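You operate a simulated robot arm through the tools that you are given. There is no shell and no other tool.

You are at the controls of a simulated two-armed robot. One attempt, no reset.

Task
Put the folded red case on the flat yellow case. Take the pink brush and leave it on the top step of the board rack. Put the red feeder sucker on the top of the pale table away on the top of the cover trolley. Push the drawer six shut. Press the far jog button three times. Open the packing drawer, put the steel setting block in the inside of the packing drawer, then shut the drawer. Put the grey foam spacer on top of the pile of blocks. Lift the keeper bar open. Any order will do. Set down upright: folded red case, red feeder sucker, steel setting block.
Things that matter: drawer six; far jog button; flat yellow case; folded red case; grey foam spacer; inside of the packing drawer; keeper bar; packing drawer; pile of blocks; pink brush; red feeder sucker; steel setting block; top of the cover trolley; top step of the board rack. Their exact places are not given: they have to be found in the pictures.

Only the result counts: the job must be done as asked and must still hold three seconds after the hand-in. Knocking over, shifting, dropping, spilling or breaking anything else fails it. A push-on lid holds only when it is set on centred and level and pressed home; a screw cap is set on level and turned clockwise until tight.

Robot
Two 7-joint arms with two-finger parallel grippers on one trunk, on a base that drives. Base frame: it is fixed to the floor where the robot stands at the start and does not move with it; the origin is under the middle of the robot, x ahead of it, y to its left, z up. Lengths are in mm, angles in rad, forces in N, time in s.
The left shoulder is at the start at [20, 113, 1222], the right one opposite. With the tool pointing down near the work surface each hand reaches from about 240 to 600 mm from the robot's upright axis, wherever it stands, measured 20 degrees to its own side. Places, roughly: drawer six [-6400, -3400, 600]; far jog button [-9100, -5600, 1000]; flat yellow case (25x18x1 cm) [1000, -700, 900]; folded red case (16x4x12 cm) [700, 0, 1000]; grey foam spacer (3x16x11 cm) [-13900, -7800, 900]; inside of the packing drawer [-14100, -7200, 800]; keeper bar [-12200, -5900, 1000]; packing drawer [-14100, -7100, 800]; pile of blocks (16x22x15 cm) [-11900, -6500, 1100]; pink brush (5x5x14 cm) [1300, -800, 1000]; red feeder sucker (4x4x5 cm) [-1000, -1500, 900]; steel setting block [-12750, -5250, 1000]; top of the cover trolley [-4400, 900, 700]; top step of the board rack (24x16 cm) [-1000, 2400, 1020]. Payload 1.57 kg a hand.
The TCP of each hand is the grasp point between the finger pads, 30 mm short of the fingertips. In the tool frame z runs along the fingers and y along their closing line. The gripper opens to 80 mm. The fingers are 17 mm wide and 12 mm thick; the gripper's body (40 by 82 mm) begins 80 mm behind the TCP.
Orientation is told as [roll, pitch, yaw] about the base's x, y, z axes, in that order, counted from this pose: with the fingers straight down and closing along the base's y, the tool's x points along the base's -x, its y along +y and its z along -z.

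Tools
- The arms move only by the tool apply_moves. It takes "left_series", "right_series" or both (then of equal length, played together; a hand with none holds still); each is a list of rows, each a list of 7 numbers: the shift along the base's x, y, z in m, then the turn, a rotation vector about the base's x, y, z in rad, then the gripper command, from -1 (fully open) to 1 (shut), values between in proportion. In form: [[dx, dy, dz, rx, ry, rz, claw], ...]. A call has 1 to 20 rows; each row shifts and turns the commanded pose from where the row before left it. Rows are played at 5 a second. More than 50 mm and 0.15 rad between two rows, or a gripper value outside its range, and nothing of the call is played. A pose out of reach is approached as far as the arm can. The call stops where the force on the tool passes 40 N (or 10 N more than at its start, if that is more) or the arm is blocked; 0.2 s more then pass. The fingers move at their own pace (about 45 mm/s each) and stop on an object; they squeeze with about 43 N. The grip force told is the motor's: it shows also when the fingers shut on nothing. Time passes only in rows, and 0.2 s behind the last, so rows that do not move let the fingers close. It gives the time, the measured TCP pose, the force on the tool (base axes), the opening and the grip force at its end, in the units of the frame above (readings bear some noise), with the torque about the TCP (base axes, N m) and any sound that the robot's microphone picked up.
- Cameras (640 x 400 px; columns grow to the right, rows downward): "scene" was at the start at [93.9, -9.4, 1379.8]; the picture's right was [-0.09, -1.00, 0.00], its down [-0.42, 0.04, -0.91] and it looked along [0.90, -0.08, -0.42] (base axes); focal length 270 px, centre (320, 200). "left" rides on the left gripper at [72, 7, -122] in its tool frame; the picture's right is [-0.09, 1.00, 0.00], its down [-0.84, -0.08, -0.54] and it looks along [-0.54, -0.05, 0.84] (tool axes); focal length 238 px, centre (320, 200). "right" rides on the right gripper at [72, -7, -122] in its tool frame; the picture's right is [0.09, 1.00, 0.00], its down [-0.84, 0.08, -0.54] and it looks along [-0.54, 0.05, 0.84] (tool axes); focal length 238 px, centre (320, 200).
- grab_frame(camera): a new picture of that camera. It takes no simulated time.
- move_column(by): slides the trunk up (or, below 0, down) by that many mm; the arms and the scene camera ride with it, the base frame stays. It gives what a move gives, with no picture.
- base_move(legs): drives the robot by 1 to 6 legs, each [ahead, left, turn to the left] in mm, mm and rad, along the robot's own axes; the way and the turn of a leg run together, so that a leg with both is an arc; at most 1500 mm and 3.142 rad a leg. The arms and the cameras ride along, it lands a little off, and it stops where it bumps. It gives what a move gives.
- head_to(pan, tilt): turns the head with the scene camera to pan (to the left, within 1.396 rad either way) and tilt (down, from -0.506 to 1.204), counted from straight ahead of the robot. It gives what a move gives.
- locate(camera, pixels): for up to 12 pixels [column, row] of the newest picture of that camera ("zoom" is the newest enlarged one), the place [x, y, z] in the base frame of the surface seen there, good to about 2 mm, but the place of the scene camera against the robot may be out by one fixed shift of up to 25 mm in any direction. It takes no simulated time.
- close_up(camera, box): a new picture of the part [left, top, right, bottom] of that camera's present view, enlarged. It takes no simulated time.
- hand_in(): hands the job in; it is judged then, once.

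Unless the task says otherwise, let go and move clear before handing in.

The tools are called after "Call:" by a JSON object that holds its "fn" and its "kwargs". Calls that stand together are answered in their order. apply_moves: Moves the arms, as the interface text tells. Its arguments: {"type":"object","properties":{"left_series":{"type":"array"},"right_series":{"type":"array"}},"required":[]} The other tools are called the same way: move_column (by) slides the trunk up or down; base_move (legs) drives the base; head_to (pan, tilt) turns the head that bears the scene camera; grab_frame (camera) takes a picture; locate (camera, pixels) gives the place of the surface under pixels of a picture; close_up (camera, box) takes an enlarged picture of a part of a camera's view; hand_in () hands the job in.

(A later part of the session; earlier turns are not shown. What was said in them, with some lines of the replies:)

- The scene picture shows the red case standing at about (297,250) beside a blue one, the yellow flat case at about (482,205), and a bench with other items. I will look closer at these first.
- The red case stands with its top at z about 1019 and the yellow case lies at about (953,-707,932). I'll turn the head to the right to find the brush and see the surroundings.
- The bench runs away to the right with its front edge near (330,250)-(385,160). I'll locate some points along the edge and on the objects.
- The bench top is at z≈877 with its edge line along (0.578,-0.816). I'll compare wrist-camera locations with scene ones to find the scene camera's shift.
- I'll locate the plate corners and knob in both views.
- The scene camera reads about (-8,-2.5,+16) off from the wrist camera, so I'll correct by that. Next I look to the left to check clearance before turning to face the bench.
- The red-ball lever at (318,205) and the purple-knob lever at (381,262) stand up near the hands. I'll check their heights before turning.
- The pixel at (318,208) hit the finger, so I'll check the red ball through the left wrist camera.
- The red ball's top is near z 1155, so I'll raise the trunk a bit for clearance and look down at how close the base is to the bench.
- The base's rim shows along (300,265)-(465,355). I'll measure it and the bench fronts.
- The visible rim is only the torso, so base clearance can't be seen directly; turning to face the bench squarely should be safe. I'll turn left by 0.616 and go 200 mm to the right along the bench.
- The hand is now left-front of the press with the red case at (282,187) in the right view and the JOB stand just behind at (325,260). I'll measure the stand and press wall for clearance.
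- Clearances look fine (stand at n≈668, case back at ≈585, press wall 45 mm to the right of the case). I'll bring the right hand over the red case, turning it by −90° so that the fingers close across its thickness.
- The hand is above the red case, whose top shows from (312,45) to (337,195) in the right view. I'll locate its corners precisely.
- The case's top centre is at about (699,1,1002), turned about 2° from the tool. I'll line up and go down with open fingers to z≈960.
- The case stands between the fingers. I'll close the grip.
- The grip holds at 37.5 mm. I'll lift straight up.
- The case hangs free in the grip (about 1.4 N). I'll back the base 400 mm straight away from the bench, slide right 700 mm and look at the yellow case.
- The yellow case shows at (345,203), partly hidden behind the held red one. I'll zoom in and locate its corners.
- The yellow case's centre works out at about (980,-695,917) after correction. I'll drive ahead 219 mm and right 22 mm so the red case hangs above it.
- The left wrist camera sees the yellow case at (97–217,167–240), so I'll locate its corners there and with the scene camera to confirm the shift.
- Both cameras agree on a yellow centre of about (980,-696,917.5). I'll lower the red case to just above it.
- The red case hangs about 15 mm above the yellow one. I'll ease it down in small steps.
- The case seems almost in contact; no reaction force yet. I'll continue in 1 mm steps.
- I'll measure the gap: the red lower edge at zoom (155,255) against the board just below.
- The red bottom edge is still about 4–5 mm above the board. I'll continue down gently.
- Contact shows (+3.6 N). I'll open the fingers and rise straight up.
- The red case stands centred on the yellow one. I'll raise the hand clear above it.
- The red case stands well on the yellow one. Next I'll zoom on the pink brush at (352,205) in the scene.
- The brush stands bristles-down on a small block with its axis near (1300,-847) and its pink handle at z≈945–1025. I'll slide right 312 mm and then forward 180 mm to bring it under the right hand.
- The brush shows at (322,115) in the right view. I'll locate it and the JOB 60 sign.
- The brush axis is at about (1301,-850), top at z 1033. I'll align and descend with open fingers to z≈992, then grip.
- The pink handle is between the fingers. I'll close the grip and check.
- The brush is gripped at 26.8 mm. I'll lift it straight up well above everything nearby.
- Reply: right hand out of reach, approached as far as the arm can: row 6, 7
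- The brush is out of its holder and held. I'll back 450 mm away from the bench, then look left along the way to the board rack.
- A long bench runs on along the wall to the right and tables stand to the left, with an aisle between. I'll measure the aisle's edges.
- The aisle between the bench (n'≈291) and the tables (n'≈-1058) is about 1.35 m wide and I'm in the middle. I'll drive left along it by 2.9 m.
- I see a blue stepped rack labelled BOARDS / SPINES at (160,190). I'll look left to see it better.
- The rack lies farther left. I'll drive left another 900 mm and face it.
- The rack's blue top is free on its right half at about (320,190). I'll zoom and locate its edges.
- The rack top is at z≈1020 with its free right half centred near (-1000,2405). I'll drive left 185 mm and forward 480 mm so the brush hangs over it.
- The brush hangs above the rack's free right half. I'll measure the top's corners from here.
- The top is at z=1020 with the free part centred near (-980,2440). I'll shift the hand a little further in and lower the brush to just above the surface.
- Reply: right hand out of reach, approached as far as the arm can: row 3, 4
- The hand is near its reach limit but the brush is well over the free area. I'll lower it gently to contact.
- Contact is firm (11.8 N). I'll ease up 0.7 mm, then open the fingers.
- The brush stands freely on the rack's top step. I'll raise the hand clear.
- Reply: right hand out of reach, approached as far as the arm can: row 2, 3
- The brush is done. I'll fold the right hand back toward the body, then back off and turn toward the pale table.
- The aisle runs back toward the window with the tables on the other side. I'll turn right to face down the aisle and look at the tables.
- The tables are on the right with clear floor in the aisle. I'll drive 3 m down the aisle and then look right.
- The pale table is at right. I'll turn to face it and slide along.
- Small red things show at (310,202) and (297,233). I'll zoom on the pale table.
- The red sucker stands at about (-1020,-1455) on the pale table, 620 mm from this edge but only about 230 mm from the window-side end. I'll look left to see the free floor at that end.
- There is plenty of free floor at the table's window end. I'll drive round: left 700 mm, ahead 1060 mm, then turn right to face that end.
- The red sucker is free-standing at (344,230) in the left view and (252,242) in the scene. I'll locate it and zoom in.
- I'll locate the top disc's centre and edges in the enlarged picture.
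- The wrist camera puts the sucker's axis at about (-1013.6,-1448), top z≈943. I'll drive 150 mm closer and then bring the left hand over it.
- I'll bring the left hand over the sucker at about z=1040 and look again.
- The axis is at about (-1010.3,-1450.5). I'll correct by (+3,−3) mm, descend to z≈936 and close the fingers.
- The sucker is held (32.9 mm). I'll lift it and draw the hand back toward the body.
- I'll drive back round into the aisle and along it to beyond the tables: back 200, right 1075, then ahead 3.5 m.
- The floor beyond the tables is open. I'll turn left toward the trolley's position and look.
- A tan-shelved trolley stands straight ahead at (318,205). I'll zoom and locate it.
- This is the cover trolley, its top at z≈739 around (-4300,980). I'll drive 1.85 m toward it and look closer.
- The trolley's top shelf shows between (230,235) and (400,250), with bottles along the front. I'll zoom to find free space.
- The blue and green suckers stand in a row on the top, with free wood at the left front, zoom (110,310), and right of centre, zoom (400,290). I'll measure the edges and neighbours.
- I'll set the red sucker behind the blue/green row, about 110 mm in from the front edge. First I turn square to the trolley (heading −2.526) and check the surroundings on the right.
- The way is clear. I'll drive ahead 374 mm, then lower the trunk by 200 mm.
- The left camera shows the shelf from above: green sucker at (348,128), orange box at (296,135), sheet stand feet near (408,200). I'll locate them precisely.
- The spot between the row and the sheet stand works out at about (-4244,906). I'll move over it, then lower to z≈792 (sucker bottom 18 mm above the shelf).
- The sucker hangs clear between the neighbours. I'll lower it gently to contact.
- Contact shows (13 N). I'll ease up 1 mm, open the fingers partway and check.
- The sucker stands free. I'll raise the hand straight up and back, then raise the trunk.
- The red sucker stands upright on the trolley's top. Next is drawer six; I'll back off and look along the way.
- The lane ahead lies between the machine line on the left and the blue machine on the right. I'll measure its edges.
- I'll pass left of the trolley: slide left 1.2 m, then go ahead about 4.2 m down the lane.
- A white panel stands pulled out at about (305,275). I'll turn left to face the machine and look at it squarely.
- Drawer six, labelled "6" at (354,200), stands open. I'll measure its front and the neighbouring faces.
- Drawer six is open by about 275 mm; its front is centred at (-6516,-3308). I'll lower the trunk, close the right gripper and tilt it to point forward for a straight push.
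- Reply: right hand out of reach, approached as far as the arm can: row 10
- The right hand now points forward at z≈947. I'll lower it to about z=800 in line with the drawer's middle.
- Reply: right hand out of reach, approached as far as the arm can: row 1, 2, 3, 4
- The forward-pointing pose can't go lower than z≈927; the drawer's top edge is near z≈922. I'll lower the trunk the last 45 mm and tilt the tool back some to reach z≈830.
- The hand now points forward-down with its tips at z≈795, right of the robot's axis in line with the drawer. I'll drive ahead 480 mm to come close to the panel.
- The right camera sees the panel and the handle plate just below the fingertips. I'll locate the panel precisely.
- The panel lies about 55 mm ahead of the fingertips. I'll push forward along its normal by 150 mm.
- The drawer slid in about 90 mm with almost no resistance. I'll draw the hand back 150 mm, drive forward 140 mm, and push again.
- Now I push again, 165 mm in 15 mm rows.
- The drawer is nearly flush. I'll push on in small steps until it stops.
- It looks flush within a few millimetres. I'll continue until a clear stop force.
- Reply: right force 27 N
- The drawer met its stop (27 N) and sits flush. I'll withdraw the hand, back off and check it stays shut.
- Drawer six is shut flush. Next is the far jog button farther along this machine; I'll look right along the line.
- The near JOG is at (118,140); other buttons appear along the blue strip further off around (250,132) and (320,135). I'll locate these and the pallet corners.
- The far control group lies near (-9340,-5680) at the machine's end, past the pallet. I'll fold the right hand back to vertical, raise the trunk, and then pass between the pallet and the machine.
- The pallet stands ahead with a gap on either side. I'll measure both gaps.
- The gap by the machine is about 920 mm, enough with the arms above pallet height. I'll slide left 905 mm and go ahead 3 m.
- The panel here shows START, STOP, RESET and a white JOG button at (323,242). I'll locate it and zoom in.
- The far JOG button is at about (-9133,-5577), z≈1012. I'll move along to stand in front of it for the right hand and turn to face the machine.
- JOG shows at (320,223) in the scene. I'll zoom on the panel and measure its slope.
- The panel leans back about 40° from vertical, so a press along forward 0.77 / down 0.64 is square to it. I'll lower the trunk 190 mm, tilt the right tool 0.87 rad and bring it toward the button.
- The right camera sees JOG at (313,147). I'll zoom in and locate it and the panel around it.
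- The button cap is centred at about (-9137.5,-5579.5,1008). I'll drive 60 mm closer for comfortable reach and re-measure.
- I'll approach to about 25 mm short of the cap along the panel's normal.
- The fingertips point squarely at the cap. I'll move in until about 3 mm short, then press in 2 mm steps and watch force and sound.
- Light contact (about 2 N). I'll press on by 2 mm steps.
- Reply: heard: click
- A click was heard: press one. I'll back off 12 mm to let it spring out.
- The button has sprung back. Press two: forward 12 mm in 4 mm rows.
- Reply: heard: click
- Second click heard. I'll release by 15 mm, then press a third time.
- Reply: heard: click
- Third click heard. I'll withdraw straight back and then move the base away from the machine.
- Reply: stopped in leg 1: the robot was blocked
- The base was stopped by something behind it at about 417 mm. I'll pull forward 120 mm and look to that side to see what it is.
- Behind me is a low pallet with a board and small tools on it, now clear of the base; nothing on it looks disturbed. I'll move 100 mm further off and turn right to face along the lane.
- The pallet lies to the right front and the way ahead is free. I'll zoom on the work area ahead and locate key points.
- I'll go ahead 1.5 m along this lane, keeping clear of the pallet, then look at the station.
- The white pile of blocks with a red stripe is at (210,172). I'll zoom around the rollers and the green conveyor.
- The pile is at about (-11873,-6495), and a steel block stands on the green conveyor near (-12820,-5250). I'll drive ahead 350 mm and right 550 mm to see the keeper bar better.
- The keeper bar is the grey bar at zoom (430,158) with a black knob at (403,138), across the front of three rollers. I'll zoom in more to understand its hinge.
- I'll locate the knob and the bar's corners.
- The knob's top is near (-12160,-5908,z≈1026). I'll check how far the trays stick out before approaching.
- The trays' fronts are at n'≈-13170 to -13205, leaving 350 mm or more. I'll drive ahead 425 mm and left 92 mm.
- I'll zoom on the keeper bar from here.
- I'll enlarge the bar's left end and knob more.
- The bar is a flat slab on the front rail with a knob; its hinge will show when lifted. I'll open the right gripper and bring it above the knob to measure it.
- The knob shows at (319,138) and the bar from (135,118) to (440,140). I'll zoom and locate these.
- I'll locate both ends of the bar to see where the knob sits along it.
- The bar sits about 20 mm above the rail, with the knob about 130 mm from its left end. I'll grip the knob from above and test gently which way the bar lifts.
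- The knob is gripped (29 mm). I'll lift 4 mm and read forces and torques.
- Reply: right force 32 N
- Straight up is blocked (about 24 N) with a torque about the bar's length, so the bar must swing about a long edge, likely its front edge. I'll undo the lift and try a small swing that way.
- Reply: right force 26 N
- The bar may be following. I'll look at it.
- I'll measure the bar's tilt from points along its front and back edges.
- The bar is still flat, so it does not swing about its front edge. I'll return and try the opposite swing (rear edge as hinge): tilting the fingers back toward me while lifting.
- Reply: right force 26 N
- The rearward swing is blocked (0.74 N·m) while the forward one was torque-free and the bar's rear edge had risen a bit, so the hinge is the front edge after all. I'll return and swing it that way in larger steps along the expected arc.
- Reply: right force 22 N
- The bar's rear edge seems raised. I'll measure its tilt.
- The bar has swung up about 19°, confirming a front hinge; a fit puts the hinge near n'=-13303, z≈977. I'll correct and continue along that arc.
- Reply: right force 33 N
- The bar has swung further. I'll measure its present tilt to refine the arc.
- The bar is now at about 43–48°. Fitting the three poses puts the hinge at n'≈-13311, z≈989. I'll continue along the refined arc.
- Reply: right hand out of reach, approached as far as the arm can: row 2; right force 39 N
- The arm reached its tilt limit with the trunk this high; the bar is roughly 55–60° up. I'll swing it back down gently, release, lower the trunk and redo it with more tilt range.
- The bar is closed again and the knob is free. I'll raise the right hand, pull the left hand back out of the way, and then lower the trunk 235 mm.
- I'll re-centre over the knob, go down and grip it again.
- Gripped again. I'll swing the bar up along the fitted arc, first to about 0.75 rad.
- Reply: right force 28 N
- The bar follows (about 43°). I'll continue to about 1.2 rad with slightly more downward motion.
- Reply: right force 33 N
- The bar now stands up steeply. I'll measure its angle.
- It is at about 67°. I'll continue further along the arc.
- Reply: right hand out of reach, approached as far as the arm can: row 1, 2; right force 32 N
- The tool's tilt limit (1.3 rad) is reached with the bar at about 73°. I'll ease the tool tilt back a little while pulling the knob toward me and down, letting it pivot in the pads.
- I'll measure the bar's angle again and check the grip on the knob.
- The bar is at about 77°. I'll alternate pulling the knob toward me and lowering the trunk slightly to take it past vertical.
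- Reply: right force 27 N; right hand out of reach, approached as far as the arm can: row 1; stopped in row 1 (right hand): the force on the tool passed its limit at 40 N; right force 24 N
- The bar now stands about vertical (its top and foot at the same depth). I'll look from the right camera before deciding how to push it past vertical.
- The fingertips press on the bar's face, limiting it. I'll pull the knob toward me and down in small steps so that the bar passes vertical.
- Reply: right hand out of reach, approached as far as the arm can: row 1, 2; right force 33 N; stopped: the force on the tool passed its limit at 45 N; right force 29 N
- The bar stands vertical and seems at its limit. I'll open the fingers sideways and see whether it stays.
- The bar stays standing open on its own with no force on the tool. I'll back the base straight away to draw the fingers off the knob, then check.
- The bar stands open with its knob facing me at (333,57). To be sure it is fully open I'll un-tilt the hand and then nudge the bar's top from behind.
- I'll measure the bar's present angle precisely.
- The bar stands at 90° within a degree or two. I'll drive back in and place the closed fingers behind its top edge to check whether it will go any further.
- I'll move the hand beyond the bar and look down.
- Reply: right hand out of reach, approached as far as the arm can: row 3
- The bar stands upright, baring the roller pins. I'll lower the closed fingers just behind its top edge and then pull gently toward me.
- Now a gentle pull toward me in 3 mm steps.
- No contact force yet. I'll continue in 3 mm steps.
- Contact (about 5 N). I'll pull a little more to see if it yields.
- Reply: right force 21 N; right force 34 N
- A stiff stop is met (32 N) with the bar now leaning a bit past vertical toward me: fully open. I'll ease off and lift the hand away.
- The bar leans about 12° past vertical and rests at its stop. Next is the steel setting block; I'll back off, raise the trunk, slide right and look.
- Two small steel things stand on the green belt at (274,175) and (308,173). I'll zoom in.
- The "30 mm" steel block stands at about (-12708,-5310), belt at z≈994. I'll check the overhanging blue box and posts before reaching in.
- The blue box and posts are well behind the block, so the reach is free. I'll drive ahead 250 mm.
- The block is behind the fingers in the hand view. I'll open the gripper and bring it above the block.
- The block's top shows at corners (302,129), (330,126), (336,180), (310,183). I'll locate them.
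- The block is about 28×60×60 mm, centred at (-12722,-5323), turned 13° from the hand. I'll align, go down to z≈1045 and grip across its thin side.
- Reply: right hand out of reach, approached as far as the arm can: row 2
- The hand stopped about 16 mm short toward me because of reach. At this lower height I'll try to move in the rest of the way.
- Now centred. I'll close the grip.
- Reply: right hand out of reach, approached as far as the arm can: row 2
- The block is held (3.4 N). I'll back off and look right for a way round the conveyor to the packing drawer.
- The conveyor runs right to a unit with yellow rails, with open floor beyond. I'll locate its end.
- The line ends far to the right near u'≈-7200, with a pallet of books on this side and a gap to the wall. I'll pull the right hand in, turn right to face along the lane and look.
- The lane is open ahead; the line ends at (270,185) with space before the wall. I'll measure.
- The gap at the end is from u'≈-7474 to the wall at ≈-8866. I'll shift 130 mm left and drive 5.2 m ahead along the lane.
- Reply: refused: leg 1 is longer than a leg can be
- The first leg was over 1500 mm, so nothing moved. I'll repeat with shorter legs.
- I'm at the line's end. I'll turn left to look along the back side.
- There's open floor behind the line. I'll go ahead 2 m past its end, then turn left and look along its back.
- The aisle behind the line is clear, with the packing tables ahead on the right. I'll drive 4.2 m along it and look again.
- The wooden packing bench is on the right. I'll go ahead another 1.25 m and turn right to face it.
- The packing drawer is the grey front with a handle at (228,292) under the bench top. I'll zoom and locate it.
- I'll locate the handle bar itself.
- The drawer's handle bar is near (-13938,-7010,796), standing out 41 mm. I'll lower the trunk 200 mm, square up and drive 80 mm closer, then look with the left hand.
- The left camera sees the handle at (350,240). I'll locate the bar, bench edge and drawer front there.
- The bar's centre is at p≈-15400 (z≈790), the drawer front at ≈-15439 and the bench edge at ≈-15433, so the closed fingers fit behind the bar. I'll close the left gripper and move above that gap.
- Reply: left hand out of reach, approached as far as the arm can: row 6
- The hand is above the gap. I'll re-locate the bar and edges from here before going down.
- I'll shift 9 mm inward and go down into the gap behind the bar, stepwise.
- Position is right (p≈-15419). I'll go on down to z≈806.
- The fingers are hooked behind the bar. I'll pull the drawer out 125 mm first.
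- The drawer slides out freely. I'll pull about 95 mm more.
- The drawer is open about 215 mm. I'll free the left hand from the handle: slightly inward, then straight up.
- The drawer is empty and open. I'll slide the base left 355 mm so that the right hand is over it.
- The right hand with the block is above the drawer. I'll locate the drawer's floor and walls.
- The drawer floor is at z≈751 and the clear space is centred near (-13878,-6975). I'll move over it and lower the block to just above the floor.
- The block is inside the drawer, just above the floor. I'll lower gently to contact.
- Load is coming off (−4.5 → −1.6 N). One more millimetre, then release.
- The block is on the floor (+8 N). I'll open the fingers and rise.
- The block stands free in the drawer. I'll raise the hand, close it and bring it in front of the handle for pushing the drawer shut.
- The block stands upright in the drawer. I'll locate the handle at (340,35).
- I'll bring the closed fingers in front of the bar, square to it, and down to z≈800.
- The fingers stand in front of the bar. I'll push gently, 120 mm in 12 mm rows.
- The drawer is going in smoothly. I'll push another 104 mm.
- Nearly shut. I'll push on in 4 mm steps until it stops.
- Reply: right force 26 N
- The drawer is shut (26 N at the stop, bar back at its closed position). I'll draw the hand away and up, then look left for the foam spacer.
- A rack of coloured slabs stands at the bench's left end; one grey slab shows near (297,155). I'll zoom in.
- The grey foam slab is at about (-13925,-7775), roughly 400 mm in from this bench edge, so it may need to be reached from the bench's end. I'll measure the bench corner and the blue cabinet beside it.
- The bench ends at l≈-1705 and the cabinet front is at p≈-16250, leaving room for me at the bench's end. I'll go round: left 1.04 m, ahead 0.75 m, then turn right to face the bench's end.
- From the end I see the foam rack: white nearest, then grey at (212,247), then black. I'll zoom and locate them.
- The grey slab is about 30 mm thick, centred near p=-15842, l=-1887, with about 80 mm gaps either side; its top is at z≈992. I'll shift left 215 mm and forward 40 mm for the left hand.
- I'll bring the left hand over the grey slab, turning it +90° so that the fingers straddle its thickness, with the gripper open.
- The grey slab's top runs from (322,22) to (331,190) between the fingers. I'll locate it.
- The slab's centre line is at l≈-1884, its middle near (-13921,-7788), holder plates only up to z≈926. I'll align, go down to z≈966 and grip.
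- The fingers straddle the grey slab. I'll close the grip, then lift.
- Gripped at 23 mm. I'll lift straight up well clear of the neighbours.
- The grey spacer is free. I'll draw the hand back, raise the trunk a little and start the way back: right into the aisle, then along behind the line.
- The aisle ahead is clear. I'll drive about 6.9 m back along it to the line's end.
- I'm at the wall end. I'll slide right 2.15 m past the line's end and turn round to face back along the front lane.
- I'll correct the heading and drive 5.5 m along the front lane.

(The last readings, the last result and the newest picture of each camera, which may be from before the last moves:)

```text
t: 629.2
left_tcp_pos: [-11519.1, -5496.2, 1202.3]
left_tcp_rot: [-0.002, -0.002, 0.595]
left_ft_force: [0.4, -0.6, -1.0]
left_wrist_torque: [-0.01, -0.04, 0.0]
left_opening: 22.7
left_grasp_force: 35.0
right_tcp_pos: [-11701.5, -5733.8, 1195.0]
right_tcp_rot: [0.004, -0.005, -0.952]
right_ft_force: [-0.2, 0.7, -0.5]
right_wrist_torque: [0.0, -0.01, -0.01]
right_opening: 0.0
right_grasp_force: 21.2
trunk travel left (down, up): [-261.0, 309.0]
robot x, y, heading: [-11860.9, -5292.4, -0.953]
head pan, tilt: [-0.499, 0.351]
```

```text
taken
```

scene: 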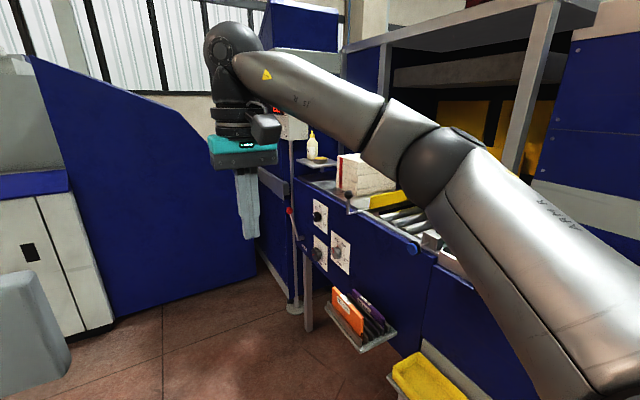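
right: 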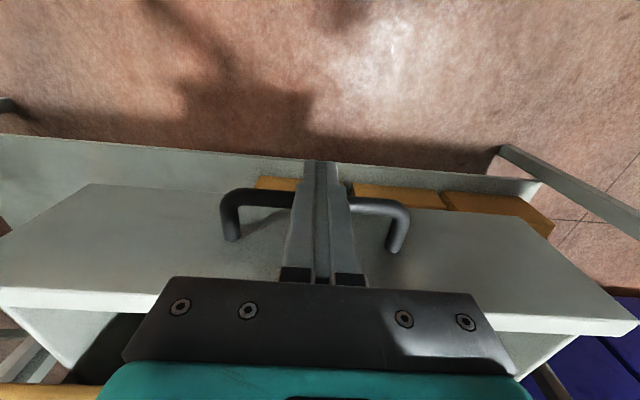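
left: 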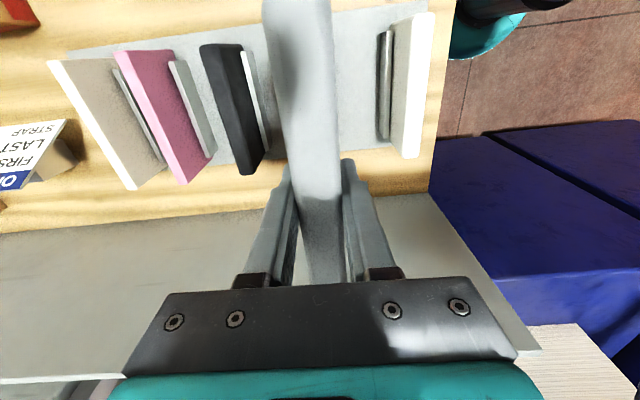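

I'll raise the trunk 170 mm for clearance, go ahead 800 mm, and turn right to face the pile.

Call:
{"fn": "move_column", "kwargs": {"by": 170}}

Call:
{"fn": "base_move", "kwargs": {"legs": [[800, 0, 0], [0, 0, -1.573]]}}

Call:
{"fn": "head_to", "kwargs": {"pan": 0.1, "tilt": 0.55}}

Call:
{"fn": "grab_frame", "kwargs": {"camera": "scene"}}

```text
t: 631.1
left_tcp_pos: [-11520.0, -5496.6, 1370.3]
left_tcp_rot: [-0.003, -0.003, 0.597]
left_ft_force: [0.6, 0.5, 0.0]
left_wrist_torque: [0.0, 0.03, -0.01]
left_opening: 23.3
left_grasp_force: 35.3
right_tcp_pos: [-11702.2, -5736.1, 1366.6]
right_tcp_rot: [0.004, -0.006, -0.951]
right_ft_force: [-0.5, -0.4, 0.2]
right_wrist_torque: [-0.03, 0.0, 0.02]
right_opening: 0.0
right_grasp_force: 21.1
trunk travel left (down, up): [-431.0, 139.0]
robot x, y, heading: [-11865.4, -5289.5, -0.951]
head pan, tilt: [-0.499, 0.351]
```

```text
t: 639.1
left_tcp_pos: [-11608.9, -6281.2, 1371.5]
left_tcp_rot: [-0.003, -0.002, -0.974]
left_ft_force: [-0.2, 0.4, -0.3]
left_wrist_torque: [-0.01, -0.02, 0.0]
left_opening: 23.3
left_grasp_force: 35.0
right_tcp_pos: [-11847.4, -6099.1, 1366.7]
right_tcp_rot: [0.005, -0.005, -2.52]
right_ft_force: [0.4, 0.0, 0.4]
right_wrist_torque: [0.03, -0.04, -0.02]
right_opening: 0.1
right_grasp_force: 21.0
trunk travel left (down, up): [-431.0, 139.0]
robot x, y, heading: [-11404.4, -5940.6, -2.523]
head pan, tilt: [-0.499, 0.351]
```

```text
t: 640.1
left_tcp_pos: [-11608.7, -6280.3, 1371.8]
left_tcp_rot: [-0.001, -0.004, -0.973]
left_ft_force: [0.3, 0.4, -0.9]
left_wrist_torque: [-0.03, 0.01, 0.01]
left_opening: 23.0
left_grasp_force: 35.4
right_tcp_pos: [-11848.8, -6099.2, 1366.1]
right_tcp_rot: [0.003, -0.005, -2.519]
right_ft_force: [-0.1, 0.3, -0.4]
right_wrist_torque: [-0.01, 0.02, -0.01]
right_opening: 0.1
right_grasp_force: 20.9
trunk travel left (down, up): [-431.0, 139.0]
robot x, y, heading: [-11407.1, -5938.4, -2.525]
head pan, tilt: [0.099, 0.55]
```

```text
taken
```

scene: 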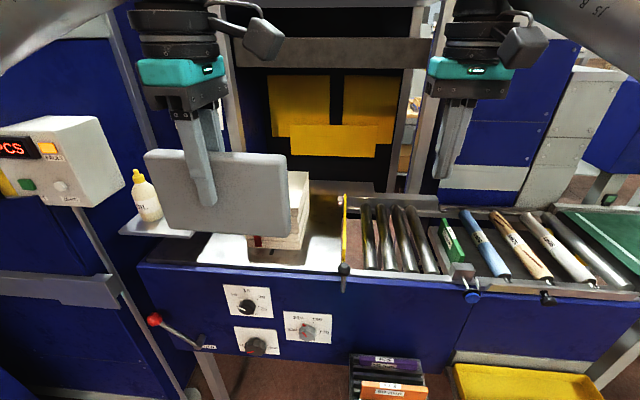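

The pile is partly hidden behind the spacer. I'll check the wrist cameras.

Call:
{"fn": "grab_frame", "kwargs": {"camera": "left"}}

Call:
{"fn": "grab_frame", "kwargs": {"camera": "right"}}

```text
taken
```

left: 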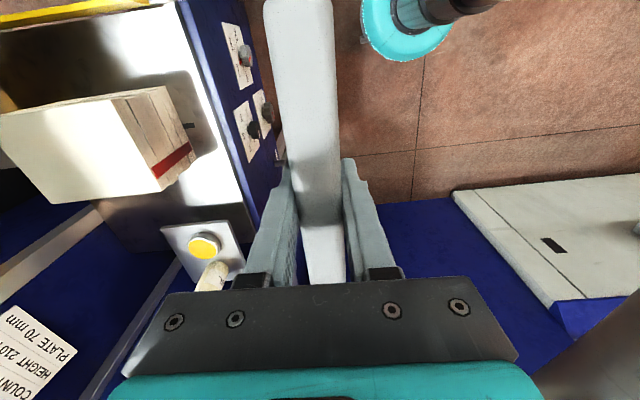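

```text
taken
```

right: 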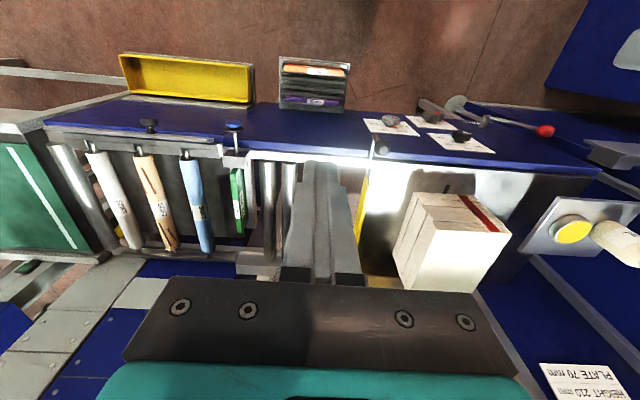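

Both wrist cameras see the pile's white top. I'll locate its corners.

Call:
{"fn": "locate", "kwargs": {"camera": "right", "pixels": [[455, 260], [436, 230], [503, 240], [475, 286], [412, 285], [430, 200], [470, 200], [495, 215], [440, 188], [400, 245]]}}

Call:
{"fn": "locate", "kwargs": {"camera": "left", "pixels": [[70, 150], [8, 122], [118, 104], [150, 188], [60, 198], [160, 130], [30, 170], [120, 150]]}}

Call:
{"fn": "close_up", "kwargs": {"camera": "right", "box": [370, 170, 540, 300]}}

```text
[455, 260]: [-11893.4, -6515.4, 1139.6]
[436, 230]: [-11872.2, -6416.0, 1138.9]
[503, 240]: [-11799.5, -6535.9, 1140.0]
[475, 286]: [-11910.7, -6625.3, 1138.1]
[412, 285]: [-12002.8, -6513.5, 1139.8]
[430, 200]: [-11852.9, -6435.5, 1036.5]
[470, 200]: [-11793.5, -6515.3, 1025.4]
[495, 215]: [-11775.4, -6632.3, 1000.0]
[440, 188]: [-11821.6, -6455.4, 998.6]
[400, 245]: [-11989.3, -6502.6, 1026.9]
```

```text
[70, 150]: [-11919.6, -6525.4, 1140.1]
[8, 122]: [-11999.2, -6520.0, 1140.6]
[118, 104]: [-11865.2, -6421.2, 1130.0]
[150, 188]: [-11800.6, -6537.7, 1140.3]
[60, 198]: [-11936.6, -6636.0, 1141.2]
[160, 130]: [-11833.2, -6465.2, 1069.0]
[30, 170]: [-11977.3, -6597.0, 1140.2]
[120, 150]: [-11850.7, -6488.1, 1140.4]
```

```text
3.08 times, centred on (455, 235) of right
```

zoom: 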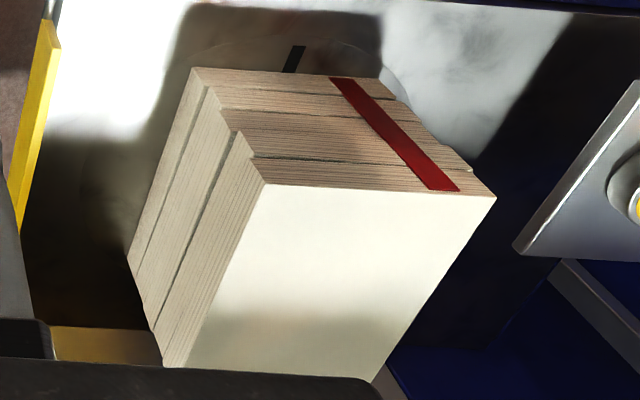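

The pile's top is at z=1140. I'll pin down its edges more exactly in the enlarged view.

Call:
{"fn": "locate", "kwargs": {"camera": "zoom", "pixels": [[270, 190], [380, 195], [485, 202], [200, 310], [172, 358], [440, 280], [378, 372], [300, 300], [330, 360]]}}

```text
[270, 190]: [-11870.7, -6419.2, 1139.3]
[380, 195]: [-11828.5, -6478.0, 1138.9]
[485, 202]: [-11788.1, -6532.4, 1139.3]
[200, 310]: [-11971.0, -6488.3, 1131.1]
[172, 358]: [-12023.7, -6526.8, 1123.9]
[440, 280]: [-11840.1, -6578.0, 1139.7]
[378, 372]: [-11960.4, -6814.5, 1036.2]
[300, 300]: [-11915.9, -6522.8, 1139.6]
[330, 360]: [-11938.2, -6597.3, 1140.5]
```

The pile's front edge runs at n'≈-13393 with its middle at u'≈-1553. Before driving in, I'll check what sticks out at the station's front.

Call:
{"fn": "locate", "kwargs": {"camera": "scene", "pixels": [[155, 320], [190, 338], [205, 346], [380, 392], [370, 360], [425, 365], [470, 380], [245, 308], [345, 268], [140, 290], [60, 280], [120, 275]]}}

```text
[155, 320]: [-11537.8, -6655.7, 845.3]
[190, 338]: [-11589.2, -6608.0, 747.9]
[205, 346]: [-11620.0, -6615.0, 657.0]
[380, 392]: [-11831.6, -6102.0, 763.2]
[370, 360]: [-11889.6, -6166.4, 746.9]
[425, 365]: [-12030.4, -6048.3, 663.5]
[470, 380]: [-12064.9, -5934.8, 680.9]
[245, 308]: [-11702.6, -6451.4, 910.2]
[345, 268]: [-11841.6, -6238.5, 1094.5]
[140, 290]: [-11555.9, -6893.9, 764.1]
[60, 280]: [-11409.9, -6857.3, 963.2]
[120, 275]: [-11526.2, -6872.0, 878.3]
```

Nothing sticks out beyond n'≈-13182. I'll drive ahead 155 mm and left 35 mm.

Call:
{"fn": "base_move", "kwargs": {"legs": [[155, 35, 0]]}}

Call:
{"fn": "grab_frame", "kwargs": {"camera": "left"}}

Call:
{"fn": "grab_frame", "kwargs": {"camera": "right"}}

```text
t: 641.6
left_tcp_pos: [-11716.0, -6399.9, 1369.8]
left_tcp_rot: [0.0, 0.0, -0.972]
left_ft_force: [-0.7, -0.2, -0.2]
left_wrist_torque: [-0.02, -0.02, 0.0]
left_opening: 23.0
left_grasp_force: 35.2
right_tcp_pos: [-11956.0, -6218.5, 1365.2]
right_tcp_rot: [0.001, -0.005, -2.521]
right_ft_force: [-1.0, -0.4, -0.4]
right_wrist_torque: [0.04, -0.04, -0.03]
right_opening: 0.0
right_grasp_force: 21.3
trunk travel left (down, up): [-431.0, 139.0]
robot x, y, heading: [-11511.0, -6058.0, -2.523]
head pan, tilt: [0.099, 0.55]
```

```text
taken
```

left: 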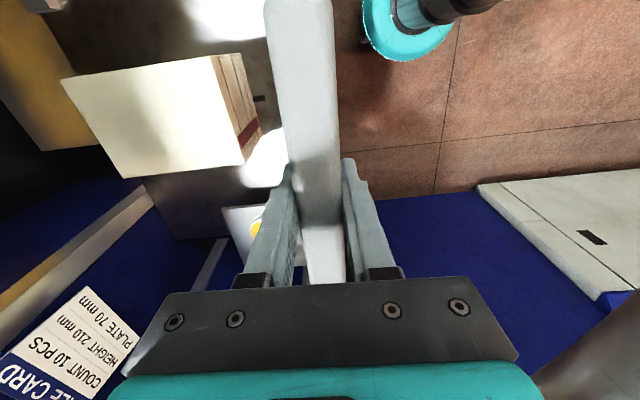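

```text
taken
```

right: 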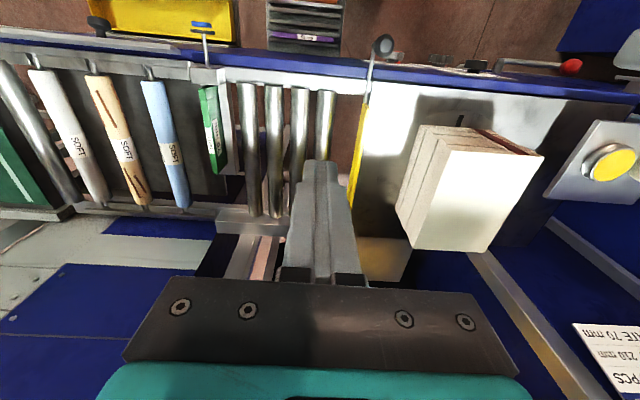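

Now the whole pile top shows in the left view with corners (62,78), (210,57), (242,164), (120,179). I'll locate them.

Call:
{"fn": "locate", "kwargs": {"camera": "left", "pixels": [[66, 81], [207, 60], [239, 162], [121, 176], [155, 118], [225, 115], [95, 130], [140, 68], [180, 168]]}}

Call:
{"fn": "locate", "kwargs": {"camera": "right", "pixels": [[445, 155], [540, 158], [485, 248], [415, 245], [480, 200]]}}

```text
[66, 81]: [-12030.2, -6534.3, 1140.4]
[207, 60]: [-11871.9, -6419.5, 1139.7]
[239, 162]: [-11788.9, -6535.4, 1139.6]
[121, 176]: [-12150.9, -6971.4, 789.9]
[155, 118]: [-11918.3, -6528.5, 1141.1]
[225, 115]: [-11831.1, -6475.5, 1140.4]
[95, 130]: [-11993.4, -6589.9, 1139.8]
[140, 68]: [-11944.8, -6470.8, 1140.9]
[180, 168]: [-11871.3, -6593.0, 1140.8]
```

```text
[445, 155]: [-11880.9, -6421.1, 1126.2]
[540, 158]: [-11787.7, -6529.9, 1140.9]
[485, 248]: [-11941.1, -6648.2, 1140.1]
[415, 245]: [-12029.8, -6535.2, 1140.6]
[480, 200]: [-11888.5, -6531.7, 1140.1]
```

The pile top measures about 150×205 mm, centred at (-11908,-6534). I'll bring the spacer over its front half, lined up with its width.

Call:
{"fn": "apply_moves", "kwargs": {"left_series": [[-0.0326, -0.0252, 0, 0, 0, 0.012, 1], [-0.0326, -0.0252, 0, 0, 0, 0.011, 1], [-0.0326, -0.0252, 0, 0, 0, 0, 1], [-0.0326, -0.0252, 0, 0, 0, 0, 1], [-0.0326, -0.0252, 0, 0, 0, 0, 1], [0, 0, -0.04, 0, 0, 0, 1], [0, 0, -0.04, 0, 0, 0, 1]]}}

Call:
{"fn": "grab_frame", "kwargs": {"camera": "left"}}

Call:
{"fn": "grab_frame", "kwargs": {"camera": "right"}}

Call:
{"fn": "grab_frame", "kwargs": {"camera": "scene"}}

```text
t: 643.2
left_tcp_pos: [-11876.4, -6522.7, 1290.7]
left_tcp_rot: [-0.001, -0.003, -0.949]
left_ft_force: [0.1, -0.4, -1.0]
left_wrist_torque: [-0.01, 0.0, -0.03]
left_opening: 22.6
left_grasp_force: 35.4
left hand out of reach, approached as far as the arm can: row 5, 6, 7
right_tcp_pos: [-11954.7, -6216.4, 1365.6]
right_tcp_rot: [0.008, -0.006, -2.52]
right_ft_force: [-0.3, 0.9, 0.3]
right_wrist_torque: [-0.01, -0.05, 0.0]
right_opening: 0.0
right_grasp_force: 21.1
trunk travel left (down, up): [-431.0, 139.0]
robot x, y, heading: [-11513.1, -6054.4, -2.522]
head pan, tilt: [0.099, 0.55]
```

```text
taken
```

left: 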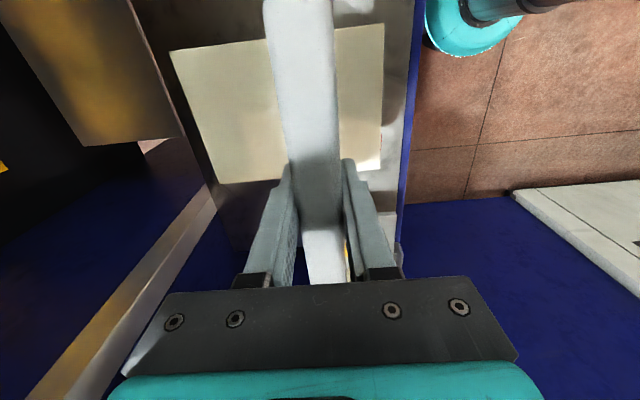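

```text
taken
```

right: 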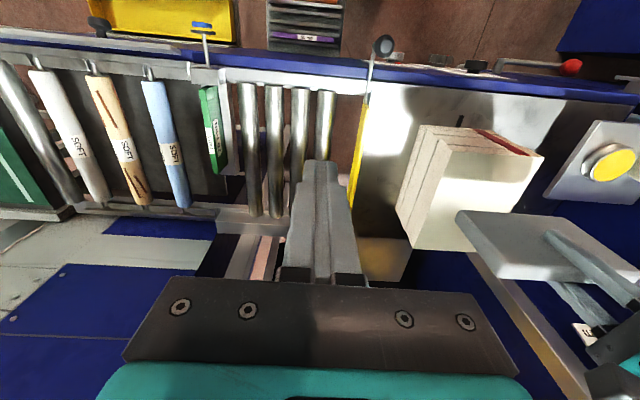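

```text
taken
```

scene: 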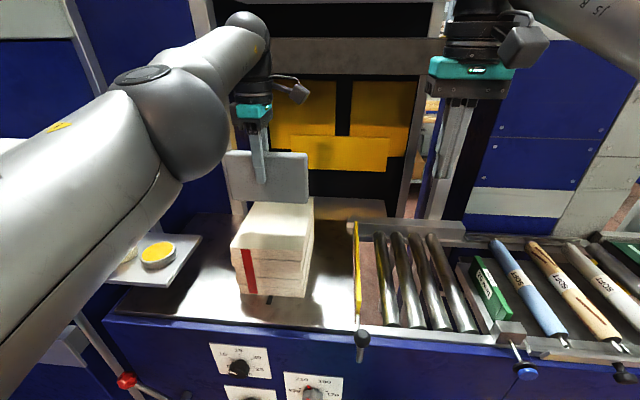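

The spacer hangs over the pile. The oil bottle on the side shelf is hidden by the left arm, so I'll check the arm's height there before lowering.

Call:
{"fn": "locate", "kwargs": {"camera": "scene", "pixels": [[158, 252], [130, 258], [175, 125], [160, 170], [120, 230], [60, 300], [135, 200], [200, 180], [225, 170], [265, 195], [300, 195], [290, 225]]}}

Call:
{"fn": "close_up", "kwargs": {"camera": "scene", "box": [90, 180, 330, 320]}}

```text
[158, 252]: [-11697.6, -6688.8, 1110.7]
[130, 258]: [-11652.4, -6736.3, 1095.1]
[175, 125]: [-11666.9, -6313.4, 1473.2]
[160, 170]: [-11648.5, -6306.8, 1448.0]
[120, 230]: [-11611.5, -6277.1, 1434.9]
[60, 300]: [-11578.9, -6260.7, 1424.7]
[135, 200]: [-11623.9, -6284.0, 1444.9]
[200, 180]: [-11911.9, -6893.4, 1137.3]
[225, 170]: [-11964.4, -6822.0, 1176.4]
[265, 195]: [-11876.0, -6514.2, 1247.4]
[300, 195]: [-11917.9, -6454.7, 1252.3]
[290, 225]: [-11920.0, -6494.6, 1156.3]
```

```text
2.67 times, centred on (210, 250) of scene
```

zoom: 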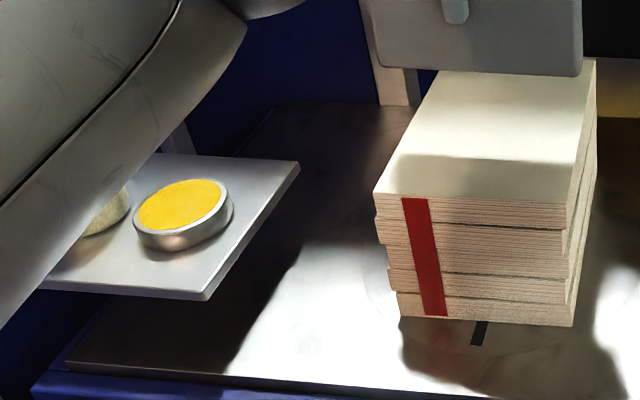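

The arm passes well clear of the bottle. I'll lower the spacer to about 10 mm above the pile.

Call:
{"fn": "apply_moves", "kwargs": {"left_series": [[-0.002, -0.002, -0.03, 0, 0, 0, 1], [0, 0, -0.02, 0, 0, 0, 1], [0, 0, -0.011, 0, 0, 0, 1]]}}

Call:
{"fn": "close_up", "kwargs": {"camera": "scene", "box": [180, 120, 360, 310]}}

Call:
{"fn": "grab_frame", "kwargs": {"camera": "right"}}

```text
t: 644.0
left_tcp_pos: [-11885.2, -6528.7, 1232.3]
left_tcp_rot: [0.004, -0.002, -0.951]
left_ft_force: [0.3, -0.4, 0.1]
left_wrist_torque: [0.03, 0.0, 0.01]
left_opening: 23.0
left_grasp_force: 35.9
left hand out of reach, approached as far as the arm can: row 2
right_tcp_pos: [-11955.1, -6217.5, 1365.4]
right_tcp_rot: [0.005, -0.006, -2.519]
right_ft_force: [0.7, -1.0, -0.8]
right_wrist_torque: [-0.02, -0.01, -0.01]
right_opening: 0.1
right_grasp_force: 21.4
trunk travel left (down, up): [-431.0, 139.0]
robot x, y, heading: [-11514.6, -6055.5, -2.518]
head pan, tilt: [0.099, 0.55]
```

```text
2.11 times, centred on (270, 215) of scene
```

zoom: 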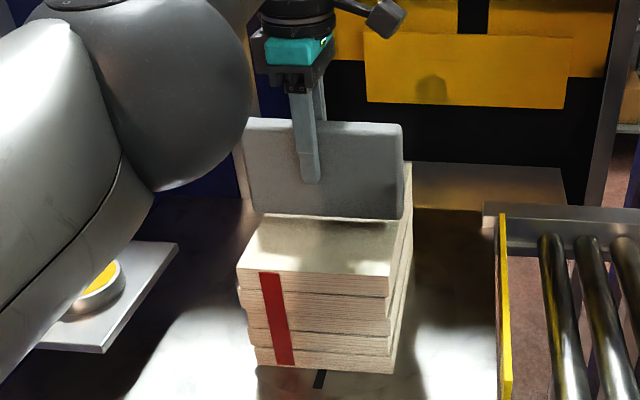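

```text
taken
```

right: 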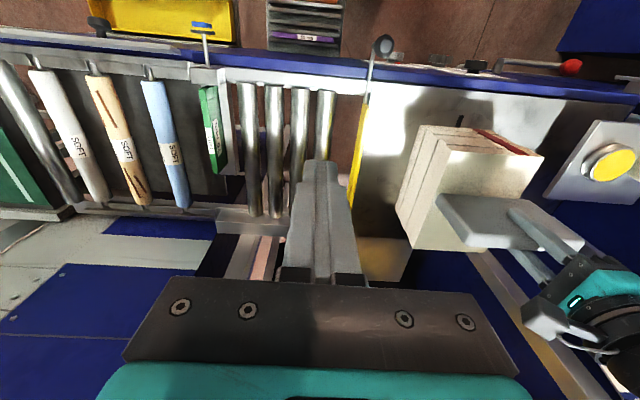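

The spacer is centred across the pile's width. I'll ease it down to contact.

Call:
{"fn": "apply_moves", "kwargs": {"left_series": [[0, 0, -0.004, 0, 0, 0, 1], [0, 0, -0.003, 0, 0, 0, 1], [0, 0, -0.002, 0, 0, 0, 1]]}}

Call:
{"fn": "apply_moves", "kwargs": {"left_series": [[0, 0, -0.001, 0, 0, 0, 1], [0, 0, -0.001, 0, 0, 0, 1]]}}

```text
t: 644.8
left_tcp_pos: [-11884.0, -6528.2, 1223.8]
left_tcp_rot: [0.0, -0.002, -0.949]
left_ft_force: [-1.0, 0.4, -0.9]
left_wrist_torque: [0.03, 0.02, -0.02]
left_opening: 22.8
left_grasp_force: 34.6
right_tcp_pos: [-11955.7, -6217.9, 1366.1]
right_tcp_rot: [0.003, -0.006, -2.521]
right_ft_force: [-1.2, -0.8, -0.4]
right_wrist_torque: [0.0, 0.01, 0.0]
right_opening: 0.1
right_grasp_force: 22.2
trunk travel left (down, up): [-431.0, 139.0]
robot x, y, heading: [-11511.8, -6057.8, -2.521]
head pan, tilt: [0.099, 0.55]
```

```text
t: 645.4
left_tcp_pos: [-11884.7, -6529.3, 1222.4]
left_tcp_rot: [-0.001, -0.002, -0.949]
left_ft_force: [0.4, 1.1, 0.8]
left_wrist_torque: [0.0, -0.02, -0.03]
left_opening: 22.9
left_grasp_force: 35.5
right_tcp_pos: [-11954.8, -6216.9, 1365.5]
right_tcp_rot: [0.004, -0.006, -2.518]
right_ft_force: [-0.4, 0.5, -0.1]
right_wrist_torque: [-0.01, -0.02, 0.01]
right_opening: 0.2
right_grasp_force: 21.2
trunk travel left (down, up): [-431.0, 139.0]
robot x, y, heading: [-11511.9, -6054.0, -2.521]
head pan, tilt: [0.099, 0.55]
```

Call:
{"fn": "apply_moves", "kwargs": {"left_series": [[0, 0, -0.001, 0, 0, 0, 1], [0, 0, -0.001, 0, 0, 0, 1]]}}

Call:
{"fn": "close_up", "kwargs": {"camera": "scene", "box": [220, 160, 320, 240]}}

```text
t: 646.0
left_tcp_pos: [-11885.0, -6528.9, 1220.4]
left_tcp_rot: [-0.001, -0.003, -0.948]
left_ft_force: [-0.1, -0.5, 0.0]
left_wrist_torque: [0.01, 0.01, 0.02]
left_opening: 22.9
left_grasp_force: 35.3
left hand out of reach, approached as far as the arm can: row 1
right_tcp_pos: [-11954.5, -6216.0, 1365.6]
right_tcp_rot: [0.005, -0.005, -2.52]
right_ft_force: [-0.6, -0.8, -0.1]
right_wrist_torque: [0.0, 0.03, 0.0]
right_opening: 0.0
right_grasp_force: 21.4
trunk travel left (down, up): [-431.0, 139.0]
robot x, y, heading: [-11510.6, -6057.4, -2.52]
head pan, tilt: [0.099, 0.55]
```

```text
5.00 times, centred on (270, 200) of scene
```

zoom: 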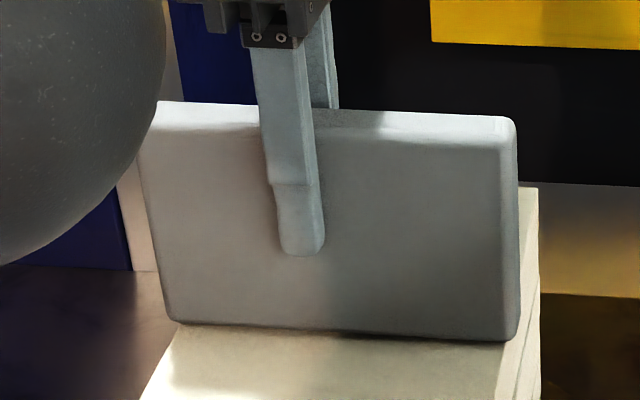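

Almost touching. I'll continue in 1 mm steps.

Call:
{"fn": "apply_moves", "kwargs": {"left_series": [[0, 0, -0.001, 0, 0, 0, 1], [0, 0, -0.001, 0, 0, 0, 1]]}}

Call:
{"fn": "apply_moves", "kwargs": {"left_series": [[0, 0, -0.001, 0, 0, 0, 1]]}}

```text
t: 646.6
left_tcp_pos: [-11884.2, -6528.3, 1219.4]
left_tcp_rot: [-0.002, -0.002, -0.95]
left_ft_force: [0.4, -0.8, 2.9]
left_wrist_torque: [-0.13, -0.07, 0.01]
left_opening: 23.3
left_grasp_force: 34.8
right_tcp_pos: [-11954.5, -6216.9, 1366.3]
right_tcp_rot: [0.002, -0.006, -2.519]
right_ft_force: [-0.3, 0.5, 0.9]
right_wrist_torque: [0.03, -0.01, -0.01]
right_opening: 0.1
right_grasp_force: 21.5
trunk travel left (down, up): [-431.0, 139.0]
robot x, y, heading: [-11515.2, -6053.9, -2.52]
head pan, tilt: [0.099, 0.55]
```

```text
t: 647.0
left_tcp_pos: [-11886.2, -6529.5, 1218.3]
left_tcp_rot: [-0.003, 0.0, -0.95]
left_ft_force: [-1.7, -0.8, 7.6]
left_wrist_torque: [-0.11, -0.1, -0.02]
left_opening: 23.0
left_grasp_force: 35.5
right_tcp_pos: [-11954.4, -6216.5, 1366.4]
right_tcp_rot: [0.004, -0.007, -2.52]
right_ft_force: [-0.2, 0.3, -0.3]
right_wrist_torque: [0.0, -0.02, 0.02]
right_opening: 0.1
right_grasp_force: 21.2
trunk travel left (down, up): [-431.0, 139.0]
robot x, y, heading: [-11512.4, -6057.5, -2.523]
head pan, tilt: [0.099, 0.55]
```

Contact (7.6 N). I'll ease up slightly and open the fingers slowly.

Call:
{"fn": "apply_moves", "kwargs": {"left_series": [[0, 0, 0.0007, 0, 0, 0, 1], [0, 0, 0, 0, 0, 0, 0.35], [0, 0, 0, 0, 0, 0, 0.1], [0, 0, 0, 0, 0, 0, -0.2], [0, 0, 0, 0, 0, 0, -0.4], [0, 0, 0, 0, 0, 0, -0.4]]}}

Call:
{"fn": "close_up", "kwargs": {"camera": "scene", "box": [180, 120, 360, 310]}}

Call:
{"fn": "grab_frame", "kwargs": {"camera": "left"}}

```text
t: 648.4
left_tcp_pos: [-11884.4, -6529.6, 1219.3]
left_tcp_rot: [-0.001, -0.002, -0.949]
left_ft_force: [0.4, 0.3, 0.3]
left_wrist_torque: [0.0, -0.01, 0.04]
left_opening: 56.0
left_grasp_force: 0.1
right_tcp_pos: [-11953.7, -6217.0, 1366.4]
right_tcp_rot: [0.004, -0.005, -2.52]
right_ft_force: [-0.4, -0.2, -0.6]
right_wrist_torque: [-0.03, -0.01, -0.01]
right_opening: 0.1
right_grasp_force: 21.2
trunk travel left (down, up): [-431.0, 139.0]
robot x, y, heading: [-11513.3, -6058.4, -2.524]
head pan, tilt: [0.099, 0.55]
```

```text
2.11 times, centred on (270, 215) of scene
```

zoom: 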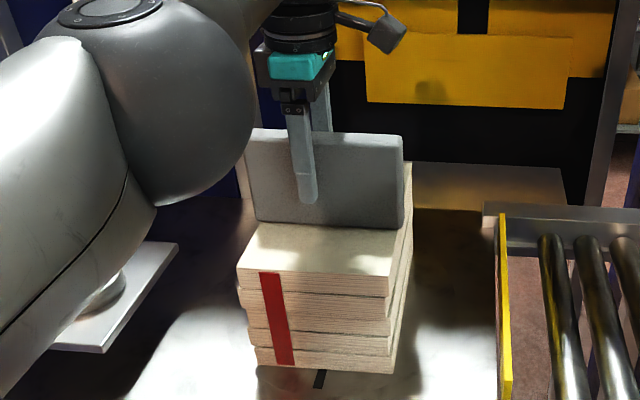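

```text
taken
```

left: 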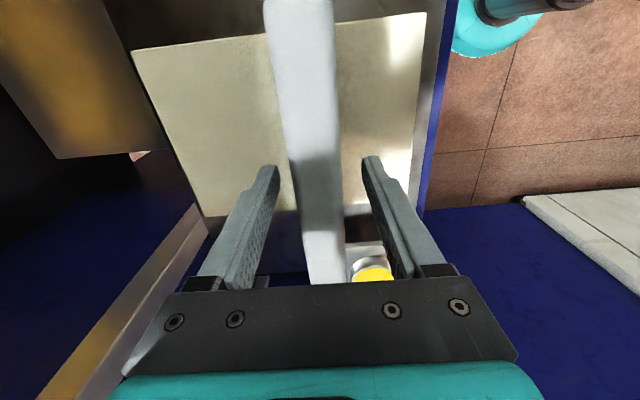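

The spacer stands by itself on the pile. I'll open fully and raise the trunk straight up so the fingers clear it without sideways drift.

Call:
{"fn": "apply_moves", "kwargs": {"left_series": [[0, 0, 0, 0, 0, 0, -0.7], [0, 0, 0, 0, 0, 0, -1], [0, 0, 0, 0, 0, 0, -1]]}}

Call:
{"fn": "move_column", "kwargs": {"by": 130}}

Call:
{"fn": "grab_frame", "kwargs": {"camera": "scene"}}

Call:
{"fn": "grab_frame", "kwargs": {"camera": "left"}}

```text
t: 649.2
left_tcp_pos: [-11885.9, -6529.8, 1219.4]
left_tcp_rot: [-0.001, -0.003, -0.949]
left_ft_force: [0.7, -0.5, 0.3]
left_wrist_torque: [0.02, 0.05, -0.01]
left_opening: 80.2
left_grasp_force: 0.0
right_tcp_pos: [-11955.7, -6217.9, 1365.6]
right_tcp_rot: [0.002, -0.005, -2.522]
right_ft_force: [0.4, -0.6, -0.5]
right_wrist_torque: [0.0, 0.0, 0.0]
right_opening: 0.0
right_grasp_force: 21.5
trunk travel left (down, up): [-431.0, 139.0]
robot x, y, heading: [-11515.4, -6057.6, -2.517]
head pan, tilt: [0.099, 0.55]
```

```text
t: 650.7
left_tcp_pos: [-11884.3, -6528.1, 1348.6]
left_tcp_rot: [0.0, -0.001, -0.95]
left_ft_force: [0.0, 0.2, 0.9]
left_wrist_torque: [0.01, -0.01, 0.0]
left_opening: 79.8
left_grasp_force: 0.0
right_tcp_pos: [-11954.0, -6217.8, 1495.8]
right_tcp_rot: [0.004, -0.005, -2.519]
right_ft_force: [0.6, -0.4, 0.6]
right_wrist_torque: [-0.03, 0.02, -0.04]
right_opening: 0.0
right_grasp_force: 21.0
trunk travel left (down, up): [-561.0, 9.0]
robot x, y, heading: [-11512.1, -6054.6, -2.523]
head pan, tilt: [0.099, 0.55]
```

```text
taken
```

scene: 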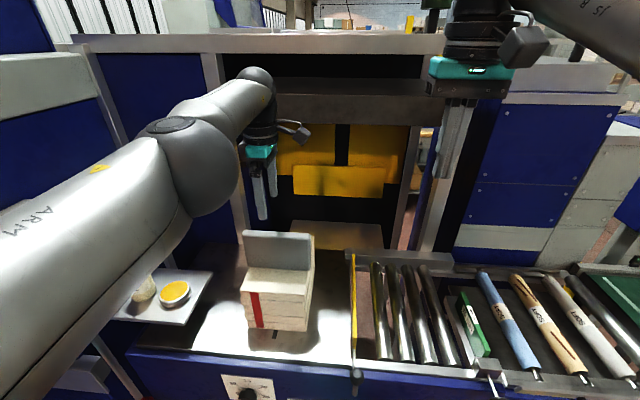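

```text
taken
```

left: 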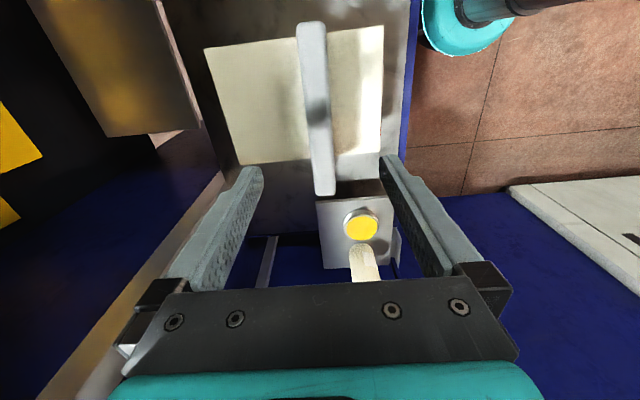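

The spacer stands on the pile. I'll back the base away and check the spacer and the keeper bar once more.

Call:
{"fn": "base_move", "kwargs": {"legs": [[-350, 0, 0]]}}

Call:
{"fn": "head_to", "kwargs": {"pan": -0.1, "tilt": 0.5}}

Call:
{"fn": "grab_frame", "kwargs": {"camera": "scene"}}

Call:
{"fn": "close_up", "kwargs": {"camera": "scene", "box": [150, 160, 330, 300]}}

Call:
{"fn": "close_up", "kwargs": {"camera": "scene", "box": [370, 200, 560, 330]}}

```text
t: 653.0
left_tcp_pos: [-11600.1, -6324.5, 1348.7]
left_tcp_rot: [-0.001, -0.003, -0.954]
left_ft_force: [-0.8, 0.0, 0.8]
left_wrist_torque: [0.0, 0.01, 0.03]
left_opening: 80.1
left_grasp_force: 0.1
right_tcp_pos: [-11668.7, -6012.7, 1496.3]
right_tcp_rot: [0.004, -0.005, -2.523]
right_ft_force: [1.0, -0.4, 0.8]
right_wrist_torque: [-0.02, 0.01, 0.01]
right_opening: 0.2
right_grasp_force: 21.5
trunk travel left (down, up): [-561.0, 9.0]
robot x, y, heading: [-11227.3, -5849.8, -2.526]
head pan, tilt: [0.099, 0.55]
```

```text
t: 653.8
left_tcp_pos: [-11601.6, -6325.2, 1348.5]
left_tcp_rot: [0.0, -0.003, -0.954]
left_ft_force: [0.5, 0.3, -0.6]
left_wrist_torque: [0.0, 0.02, 0.03]
left_opening: 80.1
left_grasp_force: 0.1
right_tcp_pos: [-11669.7, -6012.6, 1496.7]
right_tcp_rot: [0.002, -0.005, -2.523]
right_ft_force: [-0.5, 0.6, 0.2]
right_wrist_torque: [-0.02, -0.01, -0.01]
right_opening: 0.0
right_grasp_force: 21.7
trunk travel left (down, up): [-561.0, 9.0]
robot x, y, heading: [-11224.6, -5852.3, -2.522]
head pan, tilt: [-0.099, 0.499]
```

```text
taken
```

scene: 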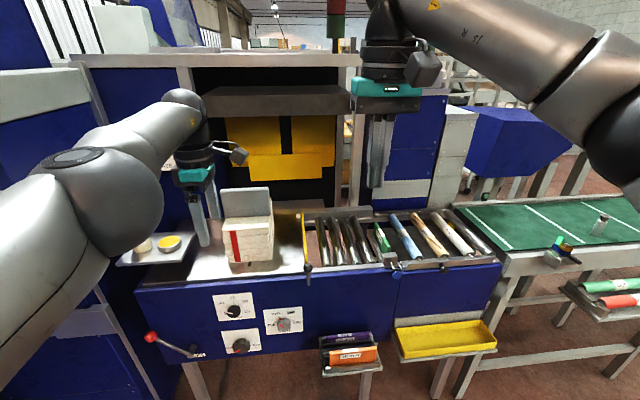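

```text
2.86 times, centred on (240, 230) of scene
```

zoom: 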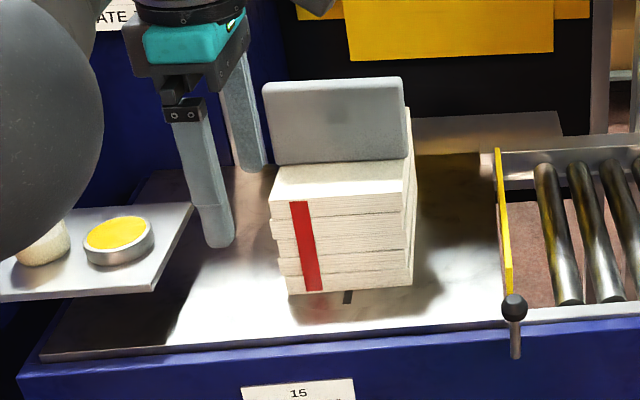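

```text
3.08 times, centred on (465, 265) of scene
```

zoom: 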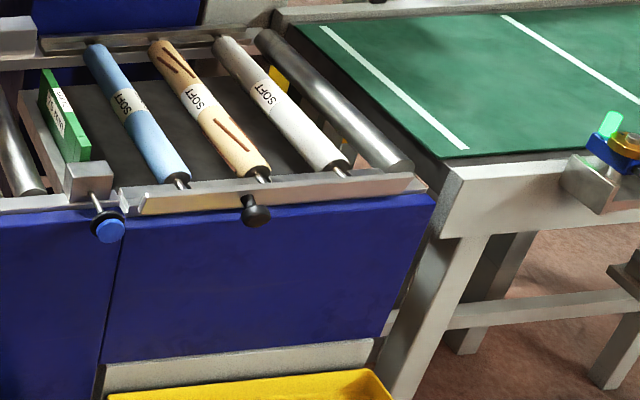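

The grey spacer stands on the pile and the keeper bar stays open, leaning toward me with its knob out front. Everything is done and both hands are clear, so I hand in.

Call:
{"fn": "hand_in", "kwargs": {}}

```text
The job is handed in.
```

The job is handed in. All eight parts were done, but one bump and one thing I couldn't see at the end may matter.

- **Red case:** it stands upright on the yellow case, centred.
- **Pink brush:** it stands on the top step of the board rack.
- **Red sucker:** it stands upright on top of the cover trolley, just behind the blue and green ones.
- **Drawer six:** pushed in until it met its stop, and it looked flush afterwards.
- **Far jog button:** pressed three times, with one click heard for each press.
- **Steel block:** it was standing upright in the packing drawer before I shut it. I couldn't look inside afterwards, but I pushed the drawer in slowly.
- **Packing drawer:** shut until it met its stop.
- **Grey spacer:** it stands on its long narrow edge on top of the pile, and the last picture shows it steady.
- **Keeper bar:** lifted open, leaning a little past vertical against its stop, and it stays there by itself.

**Bump:** while backing away from the jog button, the base was stopped by something behind it, most likely a low pallet with a board and small tools on it. Nothing on it looked disturbed, but I had not seen it beforehand, so a small shift can't be ruled out.
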